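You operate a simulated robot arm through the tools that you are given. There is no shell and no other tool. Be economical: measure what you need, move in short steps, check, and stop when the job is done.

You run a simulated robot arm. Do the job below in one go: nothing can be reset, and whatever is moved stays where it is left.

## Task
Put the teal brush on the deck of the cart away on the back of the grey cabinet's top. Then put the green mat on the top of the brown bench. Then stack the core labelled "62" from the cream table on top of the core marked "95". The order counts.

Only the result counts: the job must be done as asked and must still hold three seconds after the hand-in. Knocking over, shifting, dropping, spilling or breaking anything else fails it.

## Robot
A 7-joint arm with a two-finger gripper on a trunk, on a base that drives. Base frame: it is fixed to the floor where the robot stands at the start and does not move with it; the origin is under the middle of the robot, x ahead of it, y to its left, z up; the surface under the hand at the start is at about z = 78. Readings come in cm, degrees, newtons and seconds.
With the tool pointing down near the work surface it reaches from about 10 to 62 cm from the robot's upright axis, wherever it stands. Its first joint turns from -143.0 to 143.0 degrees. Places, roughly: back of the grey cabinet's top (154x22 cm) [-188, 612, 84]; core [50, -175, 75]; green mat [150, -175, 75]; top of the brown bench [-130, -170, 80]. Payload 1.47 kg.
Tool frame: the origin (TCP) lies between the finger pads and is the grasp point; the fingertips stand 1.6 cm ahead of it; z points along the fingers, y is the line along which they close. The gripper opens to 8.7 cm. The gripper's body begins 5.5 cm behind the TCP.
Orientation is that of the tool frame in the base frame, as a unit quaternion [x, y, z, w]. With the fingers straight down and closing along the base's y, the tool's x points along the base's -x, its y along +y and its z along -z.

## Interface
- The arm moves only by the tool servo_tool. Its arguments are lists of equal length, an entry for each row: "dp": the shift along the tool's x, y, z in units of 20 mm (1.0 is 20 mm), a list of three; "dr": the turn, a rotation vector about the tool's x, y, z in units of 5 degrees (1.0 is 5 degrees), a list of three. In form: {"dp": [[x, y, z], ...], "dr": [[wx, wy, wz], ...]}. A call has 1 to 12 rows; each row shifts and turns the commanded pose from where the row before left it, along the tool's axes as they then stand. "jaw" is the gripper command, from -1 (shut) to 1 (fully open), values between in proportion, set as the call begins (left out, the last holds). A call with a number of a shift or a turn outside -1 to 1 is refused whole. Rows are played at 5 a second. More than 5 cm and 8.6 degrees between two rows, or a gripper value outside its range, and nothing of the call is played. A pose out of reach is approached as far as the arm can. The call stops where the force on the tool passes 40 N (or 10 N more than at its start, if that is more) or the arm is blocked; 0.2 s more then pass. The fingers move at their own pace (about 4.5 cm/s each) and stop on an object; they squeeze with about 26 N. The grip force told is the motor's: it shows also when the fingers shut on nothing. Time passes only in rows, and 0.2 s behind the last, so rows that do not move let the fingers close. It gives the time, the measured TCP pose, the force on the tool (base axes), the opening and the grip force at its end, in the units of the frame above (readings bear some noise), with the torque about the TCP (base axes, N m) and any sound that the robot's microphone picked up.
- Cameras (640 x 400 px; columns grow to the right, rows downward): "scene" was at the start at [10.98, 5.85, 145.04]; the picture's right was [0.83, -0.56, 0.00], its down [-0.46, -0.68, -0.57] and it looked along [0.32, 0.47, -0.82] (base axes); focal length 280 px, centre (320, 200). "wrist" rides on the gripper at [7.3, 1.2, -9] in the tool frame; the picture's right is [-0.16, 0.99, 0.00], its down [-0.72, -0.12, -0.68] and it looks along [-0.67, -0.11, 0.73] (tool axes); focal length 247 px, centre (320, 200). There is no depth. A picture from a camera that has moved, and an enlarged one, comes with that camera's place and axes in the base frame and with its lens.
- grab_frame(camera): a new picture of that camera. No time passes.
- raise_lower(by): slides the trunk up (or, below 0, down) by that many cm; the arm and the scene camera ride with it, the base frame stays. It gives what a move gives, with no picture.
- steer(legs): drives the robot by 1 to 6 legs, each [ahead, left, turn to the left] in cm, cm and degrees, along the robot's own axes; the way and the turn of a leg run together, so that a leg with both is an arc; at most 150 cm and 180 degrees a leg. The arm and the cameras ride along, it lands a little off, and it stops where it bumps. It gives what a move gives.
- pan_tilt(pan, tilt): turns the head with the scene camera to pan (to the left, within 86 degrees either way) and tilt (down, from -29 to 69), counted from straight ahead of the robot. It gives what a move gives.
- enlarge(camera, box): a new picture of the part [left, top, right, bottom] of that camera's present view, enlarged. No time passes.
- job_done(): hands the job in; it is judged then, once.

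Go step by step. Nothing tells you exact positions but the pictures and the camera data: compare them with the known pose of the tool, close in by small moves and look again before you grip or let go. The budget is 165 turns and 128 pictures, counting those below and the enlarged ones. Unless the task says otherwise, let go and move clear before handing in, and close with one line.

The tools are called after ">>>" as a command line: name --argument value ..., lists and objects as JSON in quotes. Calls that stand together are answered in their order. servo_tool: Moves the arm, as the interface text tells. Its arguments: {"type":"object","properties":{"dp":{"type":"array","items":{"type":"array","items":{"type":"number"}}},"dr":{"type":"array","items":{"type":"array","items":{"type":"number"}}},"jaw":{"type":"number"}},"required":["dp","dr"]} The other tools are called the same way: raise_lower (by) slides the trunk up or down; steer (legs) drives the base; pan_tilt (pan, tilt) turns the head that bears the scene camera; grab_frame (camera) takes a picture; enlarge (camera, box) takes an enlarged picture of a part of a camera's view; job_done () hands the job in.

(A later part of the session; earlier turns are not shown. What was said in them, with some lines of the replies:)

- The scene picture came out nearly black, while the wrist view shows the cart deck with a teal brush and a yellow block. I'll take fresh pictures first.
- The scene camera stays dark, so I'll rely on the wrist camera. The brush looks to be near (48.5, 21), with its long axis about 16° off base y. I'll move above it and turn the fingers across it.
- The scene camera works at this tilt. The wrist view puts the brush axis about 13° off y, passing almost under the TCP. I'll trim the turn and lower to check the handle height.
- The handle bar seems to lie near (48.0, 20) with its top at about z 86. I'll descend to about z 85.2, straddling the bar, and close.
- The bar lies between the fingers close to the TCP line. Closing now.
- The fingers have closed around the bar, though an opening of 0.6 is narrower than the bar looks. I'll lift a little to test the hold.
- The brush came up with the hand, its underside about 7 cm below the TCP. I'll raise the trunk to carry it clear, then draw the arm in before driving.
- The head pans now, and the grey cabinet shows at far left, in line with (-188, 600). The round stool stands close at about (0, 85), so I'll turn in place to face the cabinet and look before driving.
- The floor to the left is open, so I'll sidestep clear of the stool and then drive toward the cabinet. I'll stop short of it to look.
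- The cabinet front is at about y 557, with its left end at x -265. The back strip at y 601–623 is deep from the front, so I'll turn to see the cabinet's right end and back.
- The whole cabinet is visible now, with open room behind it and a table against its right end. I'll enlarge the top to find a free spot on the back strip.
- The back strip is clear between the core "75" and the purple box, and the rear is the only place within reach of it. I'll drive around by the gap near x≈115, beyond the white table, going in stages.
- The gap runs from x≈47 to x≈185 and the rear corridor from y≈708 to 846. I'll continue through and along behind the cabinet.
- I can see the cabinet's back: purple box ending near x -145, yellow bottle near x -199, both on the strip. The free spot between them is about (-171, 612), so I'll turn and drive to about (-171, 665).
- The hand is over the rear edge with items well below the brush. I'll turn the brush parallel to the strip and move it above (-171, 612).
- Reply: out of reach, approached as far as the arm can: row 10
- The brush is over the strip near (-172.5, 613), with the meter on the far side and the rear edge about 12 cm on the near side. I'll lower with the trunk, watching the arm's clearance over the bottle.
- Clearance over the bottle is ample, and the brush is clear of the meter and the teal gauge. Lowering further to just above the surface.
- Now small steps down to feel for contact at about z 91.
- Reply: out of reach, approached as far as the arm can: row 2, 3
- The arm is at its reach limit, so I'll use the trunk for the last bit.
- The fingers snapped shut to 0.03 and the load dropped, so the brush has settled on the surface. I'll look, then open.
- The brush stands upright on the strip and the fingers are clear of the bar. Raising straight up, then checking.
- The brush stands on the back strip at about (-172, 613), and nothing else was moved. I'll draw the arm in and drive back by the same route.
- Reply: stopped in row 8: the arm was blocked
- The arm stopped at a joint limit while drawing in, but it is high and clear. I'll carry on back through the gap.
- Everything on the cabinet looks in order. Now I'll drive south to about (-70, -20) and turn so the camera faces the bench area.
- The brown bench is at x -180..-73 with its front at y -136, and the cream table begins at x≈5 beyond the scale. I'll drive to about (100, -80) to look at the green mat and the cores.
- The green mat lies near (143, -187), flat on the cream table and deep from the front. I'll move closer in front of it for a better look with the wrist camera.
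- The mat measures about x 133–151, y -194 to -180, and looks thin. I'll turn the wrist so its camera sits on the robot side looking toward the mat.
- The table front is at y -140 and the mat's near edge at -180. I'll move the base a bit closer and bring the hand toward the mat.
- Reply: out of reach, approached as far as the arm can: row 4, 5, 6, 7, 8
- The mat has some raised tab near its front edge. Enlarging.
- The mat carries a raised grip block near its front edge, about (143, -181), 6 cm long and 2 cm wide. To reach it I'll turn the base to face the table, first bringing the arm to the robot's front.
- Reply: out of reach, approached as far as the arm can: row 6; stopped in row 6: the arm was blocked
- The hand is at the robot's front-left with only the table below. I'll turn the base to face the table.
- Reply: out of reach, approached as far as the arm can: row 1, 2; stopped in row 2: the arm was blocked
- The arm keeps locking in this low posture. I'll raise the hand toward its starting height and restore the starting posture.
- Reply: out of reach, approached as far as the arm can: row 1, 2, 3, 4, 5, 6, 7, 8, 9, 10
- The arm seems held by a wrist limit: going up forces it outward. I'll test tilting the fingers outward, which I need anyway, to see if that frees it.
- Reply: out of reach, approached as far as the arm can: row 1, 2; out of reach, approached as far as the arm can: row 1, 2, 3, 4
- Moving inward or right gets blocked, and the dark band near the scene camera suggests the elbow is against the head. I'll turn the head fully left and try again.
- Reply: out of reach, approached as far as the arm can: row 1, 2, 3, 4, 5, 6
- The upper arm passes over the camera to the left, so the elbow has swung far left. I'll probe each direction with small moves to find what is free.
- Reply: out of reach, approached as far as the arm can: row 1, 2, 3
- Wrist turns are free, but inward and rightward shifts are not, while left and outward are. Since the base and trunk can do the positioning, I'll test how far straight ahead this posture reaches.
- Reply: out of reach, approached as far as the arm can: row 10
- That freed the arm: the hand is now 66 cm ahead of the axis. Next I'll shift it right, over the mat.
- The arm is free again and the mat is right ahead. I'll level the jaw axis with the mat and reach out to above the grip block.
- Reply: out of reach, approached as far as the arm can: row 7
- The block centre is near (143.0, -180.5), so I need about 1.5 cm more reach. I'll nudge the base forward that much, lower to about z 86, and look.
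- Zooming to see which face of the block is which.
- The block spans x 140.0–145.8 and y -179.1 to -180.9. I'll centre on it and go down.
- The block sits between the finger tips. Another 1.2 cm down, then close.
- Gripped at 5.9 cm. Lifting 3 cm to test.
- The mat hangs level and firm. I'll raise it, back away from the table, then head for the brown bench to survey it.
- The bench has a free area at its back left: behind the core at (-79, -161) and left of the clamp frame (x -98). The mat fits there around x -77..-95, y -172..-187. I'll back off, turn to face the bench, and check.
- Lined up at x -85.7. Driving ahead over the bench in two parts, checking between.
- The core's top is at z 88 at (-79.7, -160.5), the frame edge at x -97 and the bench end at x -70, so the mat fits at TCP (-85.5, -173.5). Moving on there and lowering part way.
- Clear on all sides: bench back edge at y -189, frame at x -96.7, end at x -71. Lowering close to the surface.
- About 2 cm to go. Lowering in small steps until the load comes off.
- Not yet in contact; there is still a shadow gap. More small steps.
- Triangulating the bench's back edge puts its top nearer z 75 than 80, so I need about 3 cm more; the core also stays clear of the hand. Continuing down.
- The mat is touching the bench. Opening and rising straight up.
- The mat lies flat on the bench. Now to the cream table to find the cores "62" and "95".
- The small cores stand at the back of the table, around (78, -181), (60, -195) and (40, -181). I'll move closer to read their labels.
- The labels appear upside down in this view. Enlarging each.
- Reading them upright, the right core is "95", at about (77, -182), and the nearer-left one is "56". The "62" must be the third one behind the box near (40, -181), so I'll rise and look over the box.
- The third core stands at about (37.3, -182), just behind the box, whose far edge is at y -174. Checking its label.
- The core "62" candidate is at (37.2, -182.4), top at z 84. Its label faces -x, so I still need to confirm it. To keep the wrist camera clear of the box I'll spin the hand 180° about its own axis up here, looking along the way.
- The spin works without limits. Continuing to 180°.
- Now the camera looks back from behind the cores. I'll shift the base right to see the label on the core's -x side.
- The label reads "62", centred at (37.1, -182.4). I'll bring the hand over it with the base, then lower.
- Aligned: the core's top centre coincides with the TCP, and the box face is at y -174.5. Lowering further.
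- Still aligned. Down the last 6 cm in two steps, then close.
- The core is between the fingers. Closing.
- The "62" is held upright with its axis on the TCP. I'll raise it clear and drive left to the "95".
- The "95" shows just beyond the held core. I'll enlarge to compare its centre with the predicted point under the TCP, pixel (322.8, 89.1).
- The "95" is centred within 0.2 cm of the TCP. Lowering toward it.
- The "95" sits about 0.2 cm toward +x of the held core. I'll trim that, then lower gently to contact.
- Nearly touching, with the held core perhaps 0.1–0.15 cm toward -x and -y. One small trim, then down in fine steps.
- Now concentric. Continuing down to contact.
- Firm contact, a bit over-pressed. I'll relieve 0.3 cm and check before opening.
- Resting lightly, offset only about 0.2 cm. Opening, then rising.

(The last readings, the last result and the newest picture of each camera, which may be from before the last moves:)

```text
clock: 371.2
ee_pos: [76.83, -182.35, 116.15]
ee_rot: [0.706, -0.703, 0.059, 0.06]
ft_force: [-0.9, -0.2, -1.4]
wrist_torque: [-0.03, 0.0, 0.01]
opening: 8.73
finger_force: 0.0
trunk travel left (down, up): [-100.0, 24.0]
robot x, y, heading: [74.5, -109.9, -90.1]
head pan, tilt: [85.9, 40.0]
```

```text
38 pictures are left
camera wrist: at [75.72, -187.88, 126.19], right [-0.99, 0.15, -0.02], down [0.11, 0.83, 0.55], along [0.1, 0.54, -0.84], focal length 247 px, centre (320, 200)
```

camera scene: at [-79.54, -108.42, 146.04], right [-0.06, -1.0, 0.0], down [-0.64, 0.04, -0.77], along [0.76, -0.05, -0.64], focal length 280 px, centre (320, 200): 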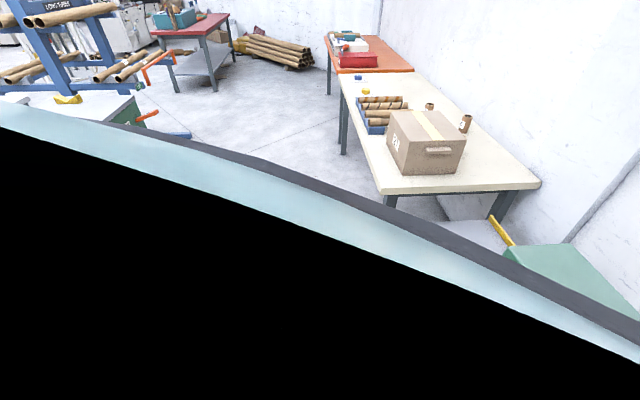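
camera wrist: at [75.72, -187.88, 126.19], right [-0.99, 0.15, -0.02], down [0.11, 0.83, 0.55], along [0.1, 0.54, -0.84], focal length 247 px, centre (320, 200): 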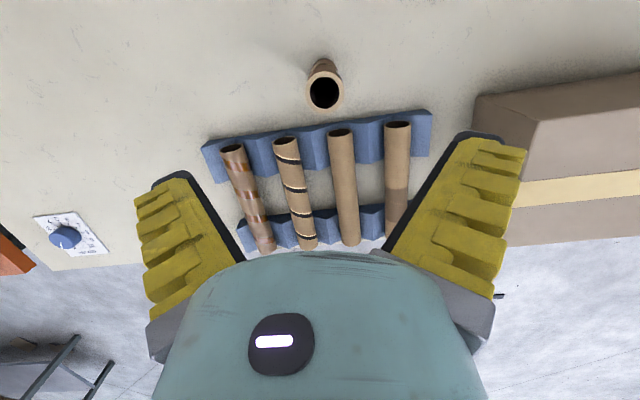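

The stack stands upright and the hand is clear above it. I'll back away and take a last look.

>>> steer --legs '[[-30, 0, 0]]'

>>> pan_tilt --pan 60 --tilt 30

>>> steer --legs '[[-20, 0, -60]]'

>>> grab_frame --camera "scene"

```text
clock: 373.2
ee_pos: [77.14, -152.12, 116.21]
ee_rot: [0.707, -0.703, 0.059, 0.06]
ft_force: [0.6, 0.0, -0.6]
wrist_torque: [-0.02, -0.01, 0.0]
opening: 8.68
finger_force: 0.1
trunk travel left (down, up): [-100.0, 24.0]
robot x, y, heading: [74.56, -79.6, -89.8]
head pan, tilt: [85.9, 40.0]
```

```text
clock: 374.1
ee_pos: [77.14, -152.21, 116.26]
ee_rot: [0.707, -0.702, 0.058, 0.06]
ft_force: [0.5, 0.5, 0.7]
wrist_torque: [-0.02, -0.03, -0.03]
opening: 8.68
finger_force: 0.1
trunk travel left (down, up): [-100.0, 24.0]
robot x, y, heading: [74.4, -79.77, -89.9]
head pan, tilt: [60.0, 30.0]
```

```text
clock: 377.2
ee_pos: [22.53, -101.22, 116.13]
ee_rot: [-0.259, 0.962, -0.02, -0.083]
ft_force: [0.6, 0.4, 0.3]
wrist_torque: [0.03, 0.01, 0.02]
opening: 8.72
finger_force: 0.2
trunk travel left (down, up): [-100.0, 24.0]
robot x, y, heading: [84.03, -63.21, -150.4]
head pan, tilt: [60.0, 30.0]
```

```text
37 pictures are left
camera scene: at [77.93, -75.9, 168.69], right [-1.0, 0.0, 0.0], down [0.0, 0.5, -0.87], along [0.0, -0.87, -0.5], focal length 280 px, centre (320, 200)
```

scene: 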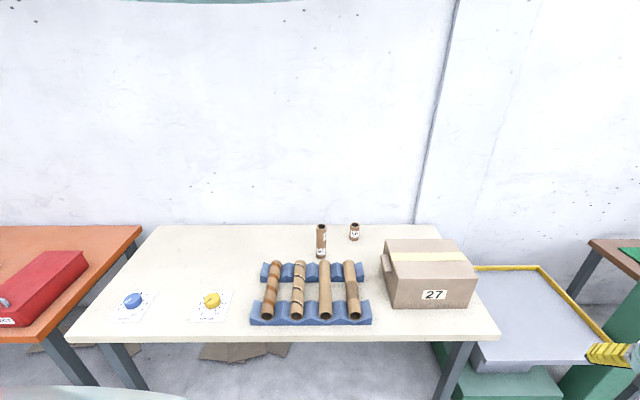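

The stack of "62" on "95" stands upright with everything else in place, and the hand is clear. Handing in.

>>> job_done

```text
The job is handed in.
```

All three steps are done in order: the teal brush is on the back of the grey cabinet's top, the green mat is flat on the brown bench, and core "62" is standing on core "95". The job is handed in.
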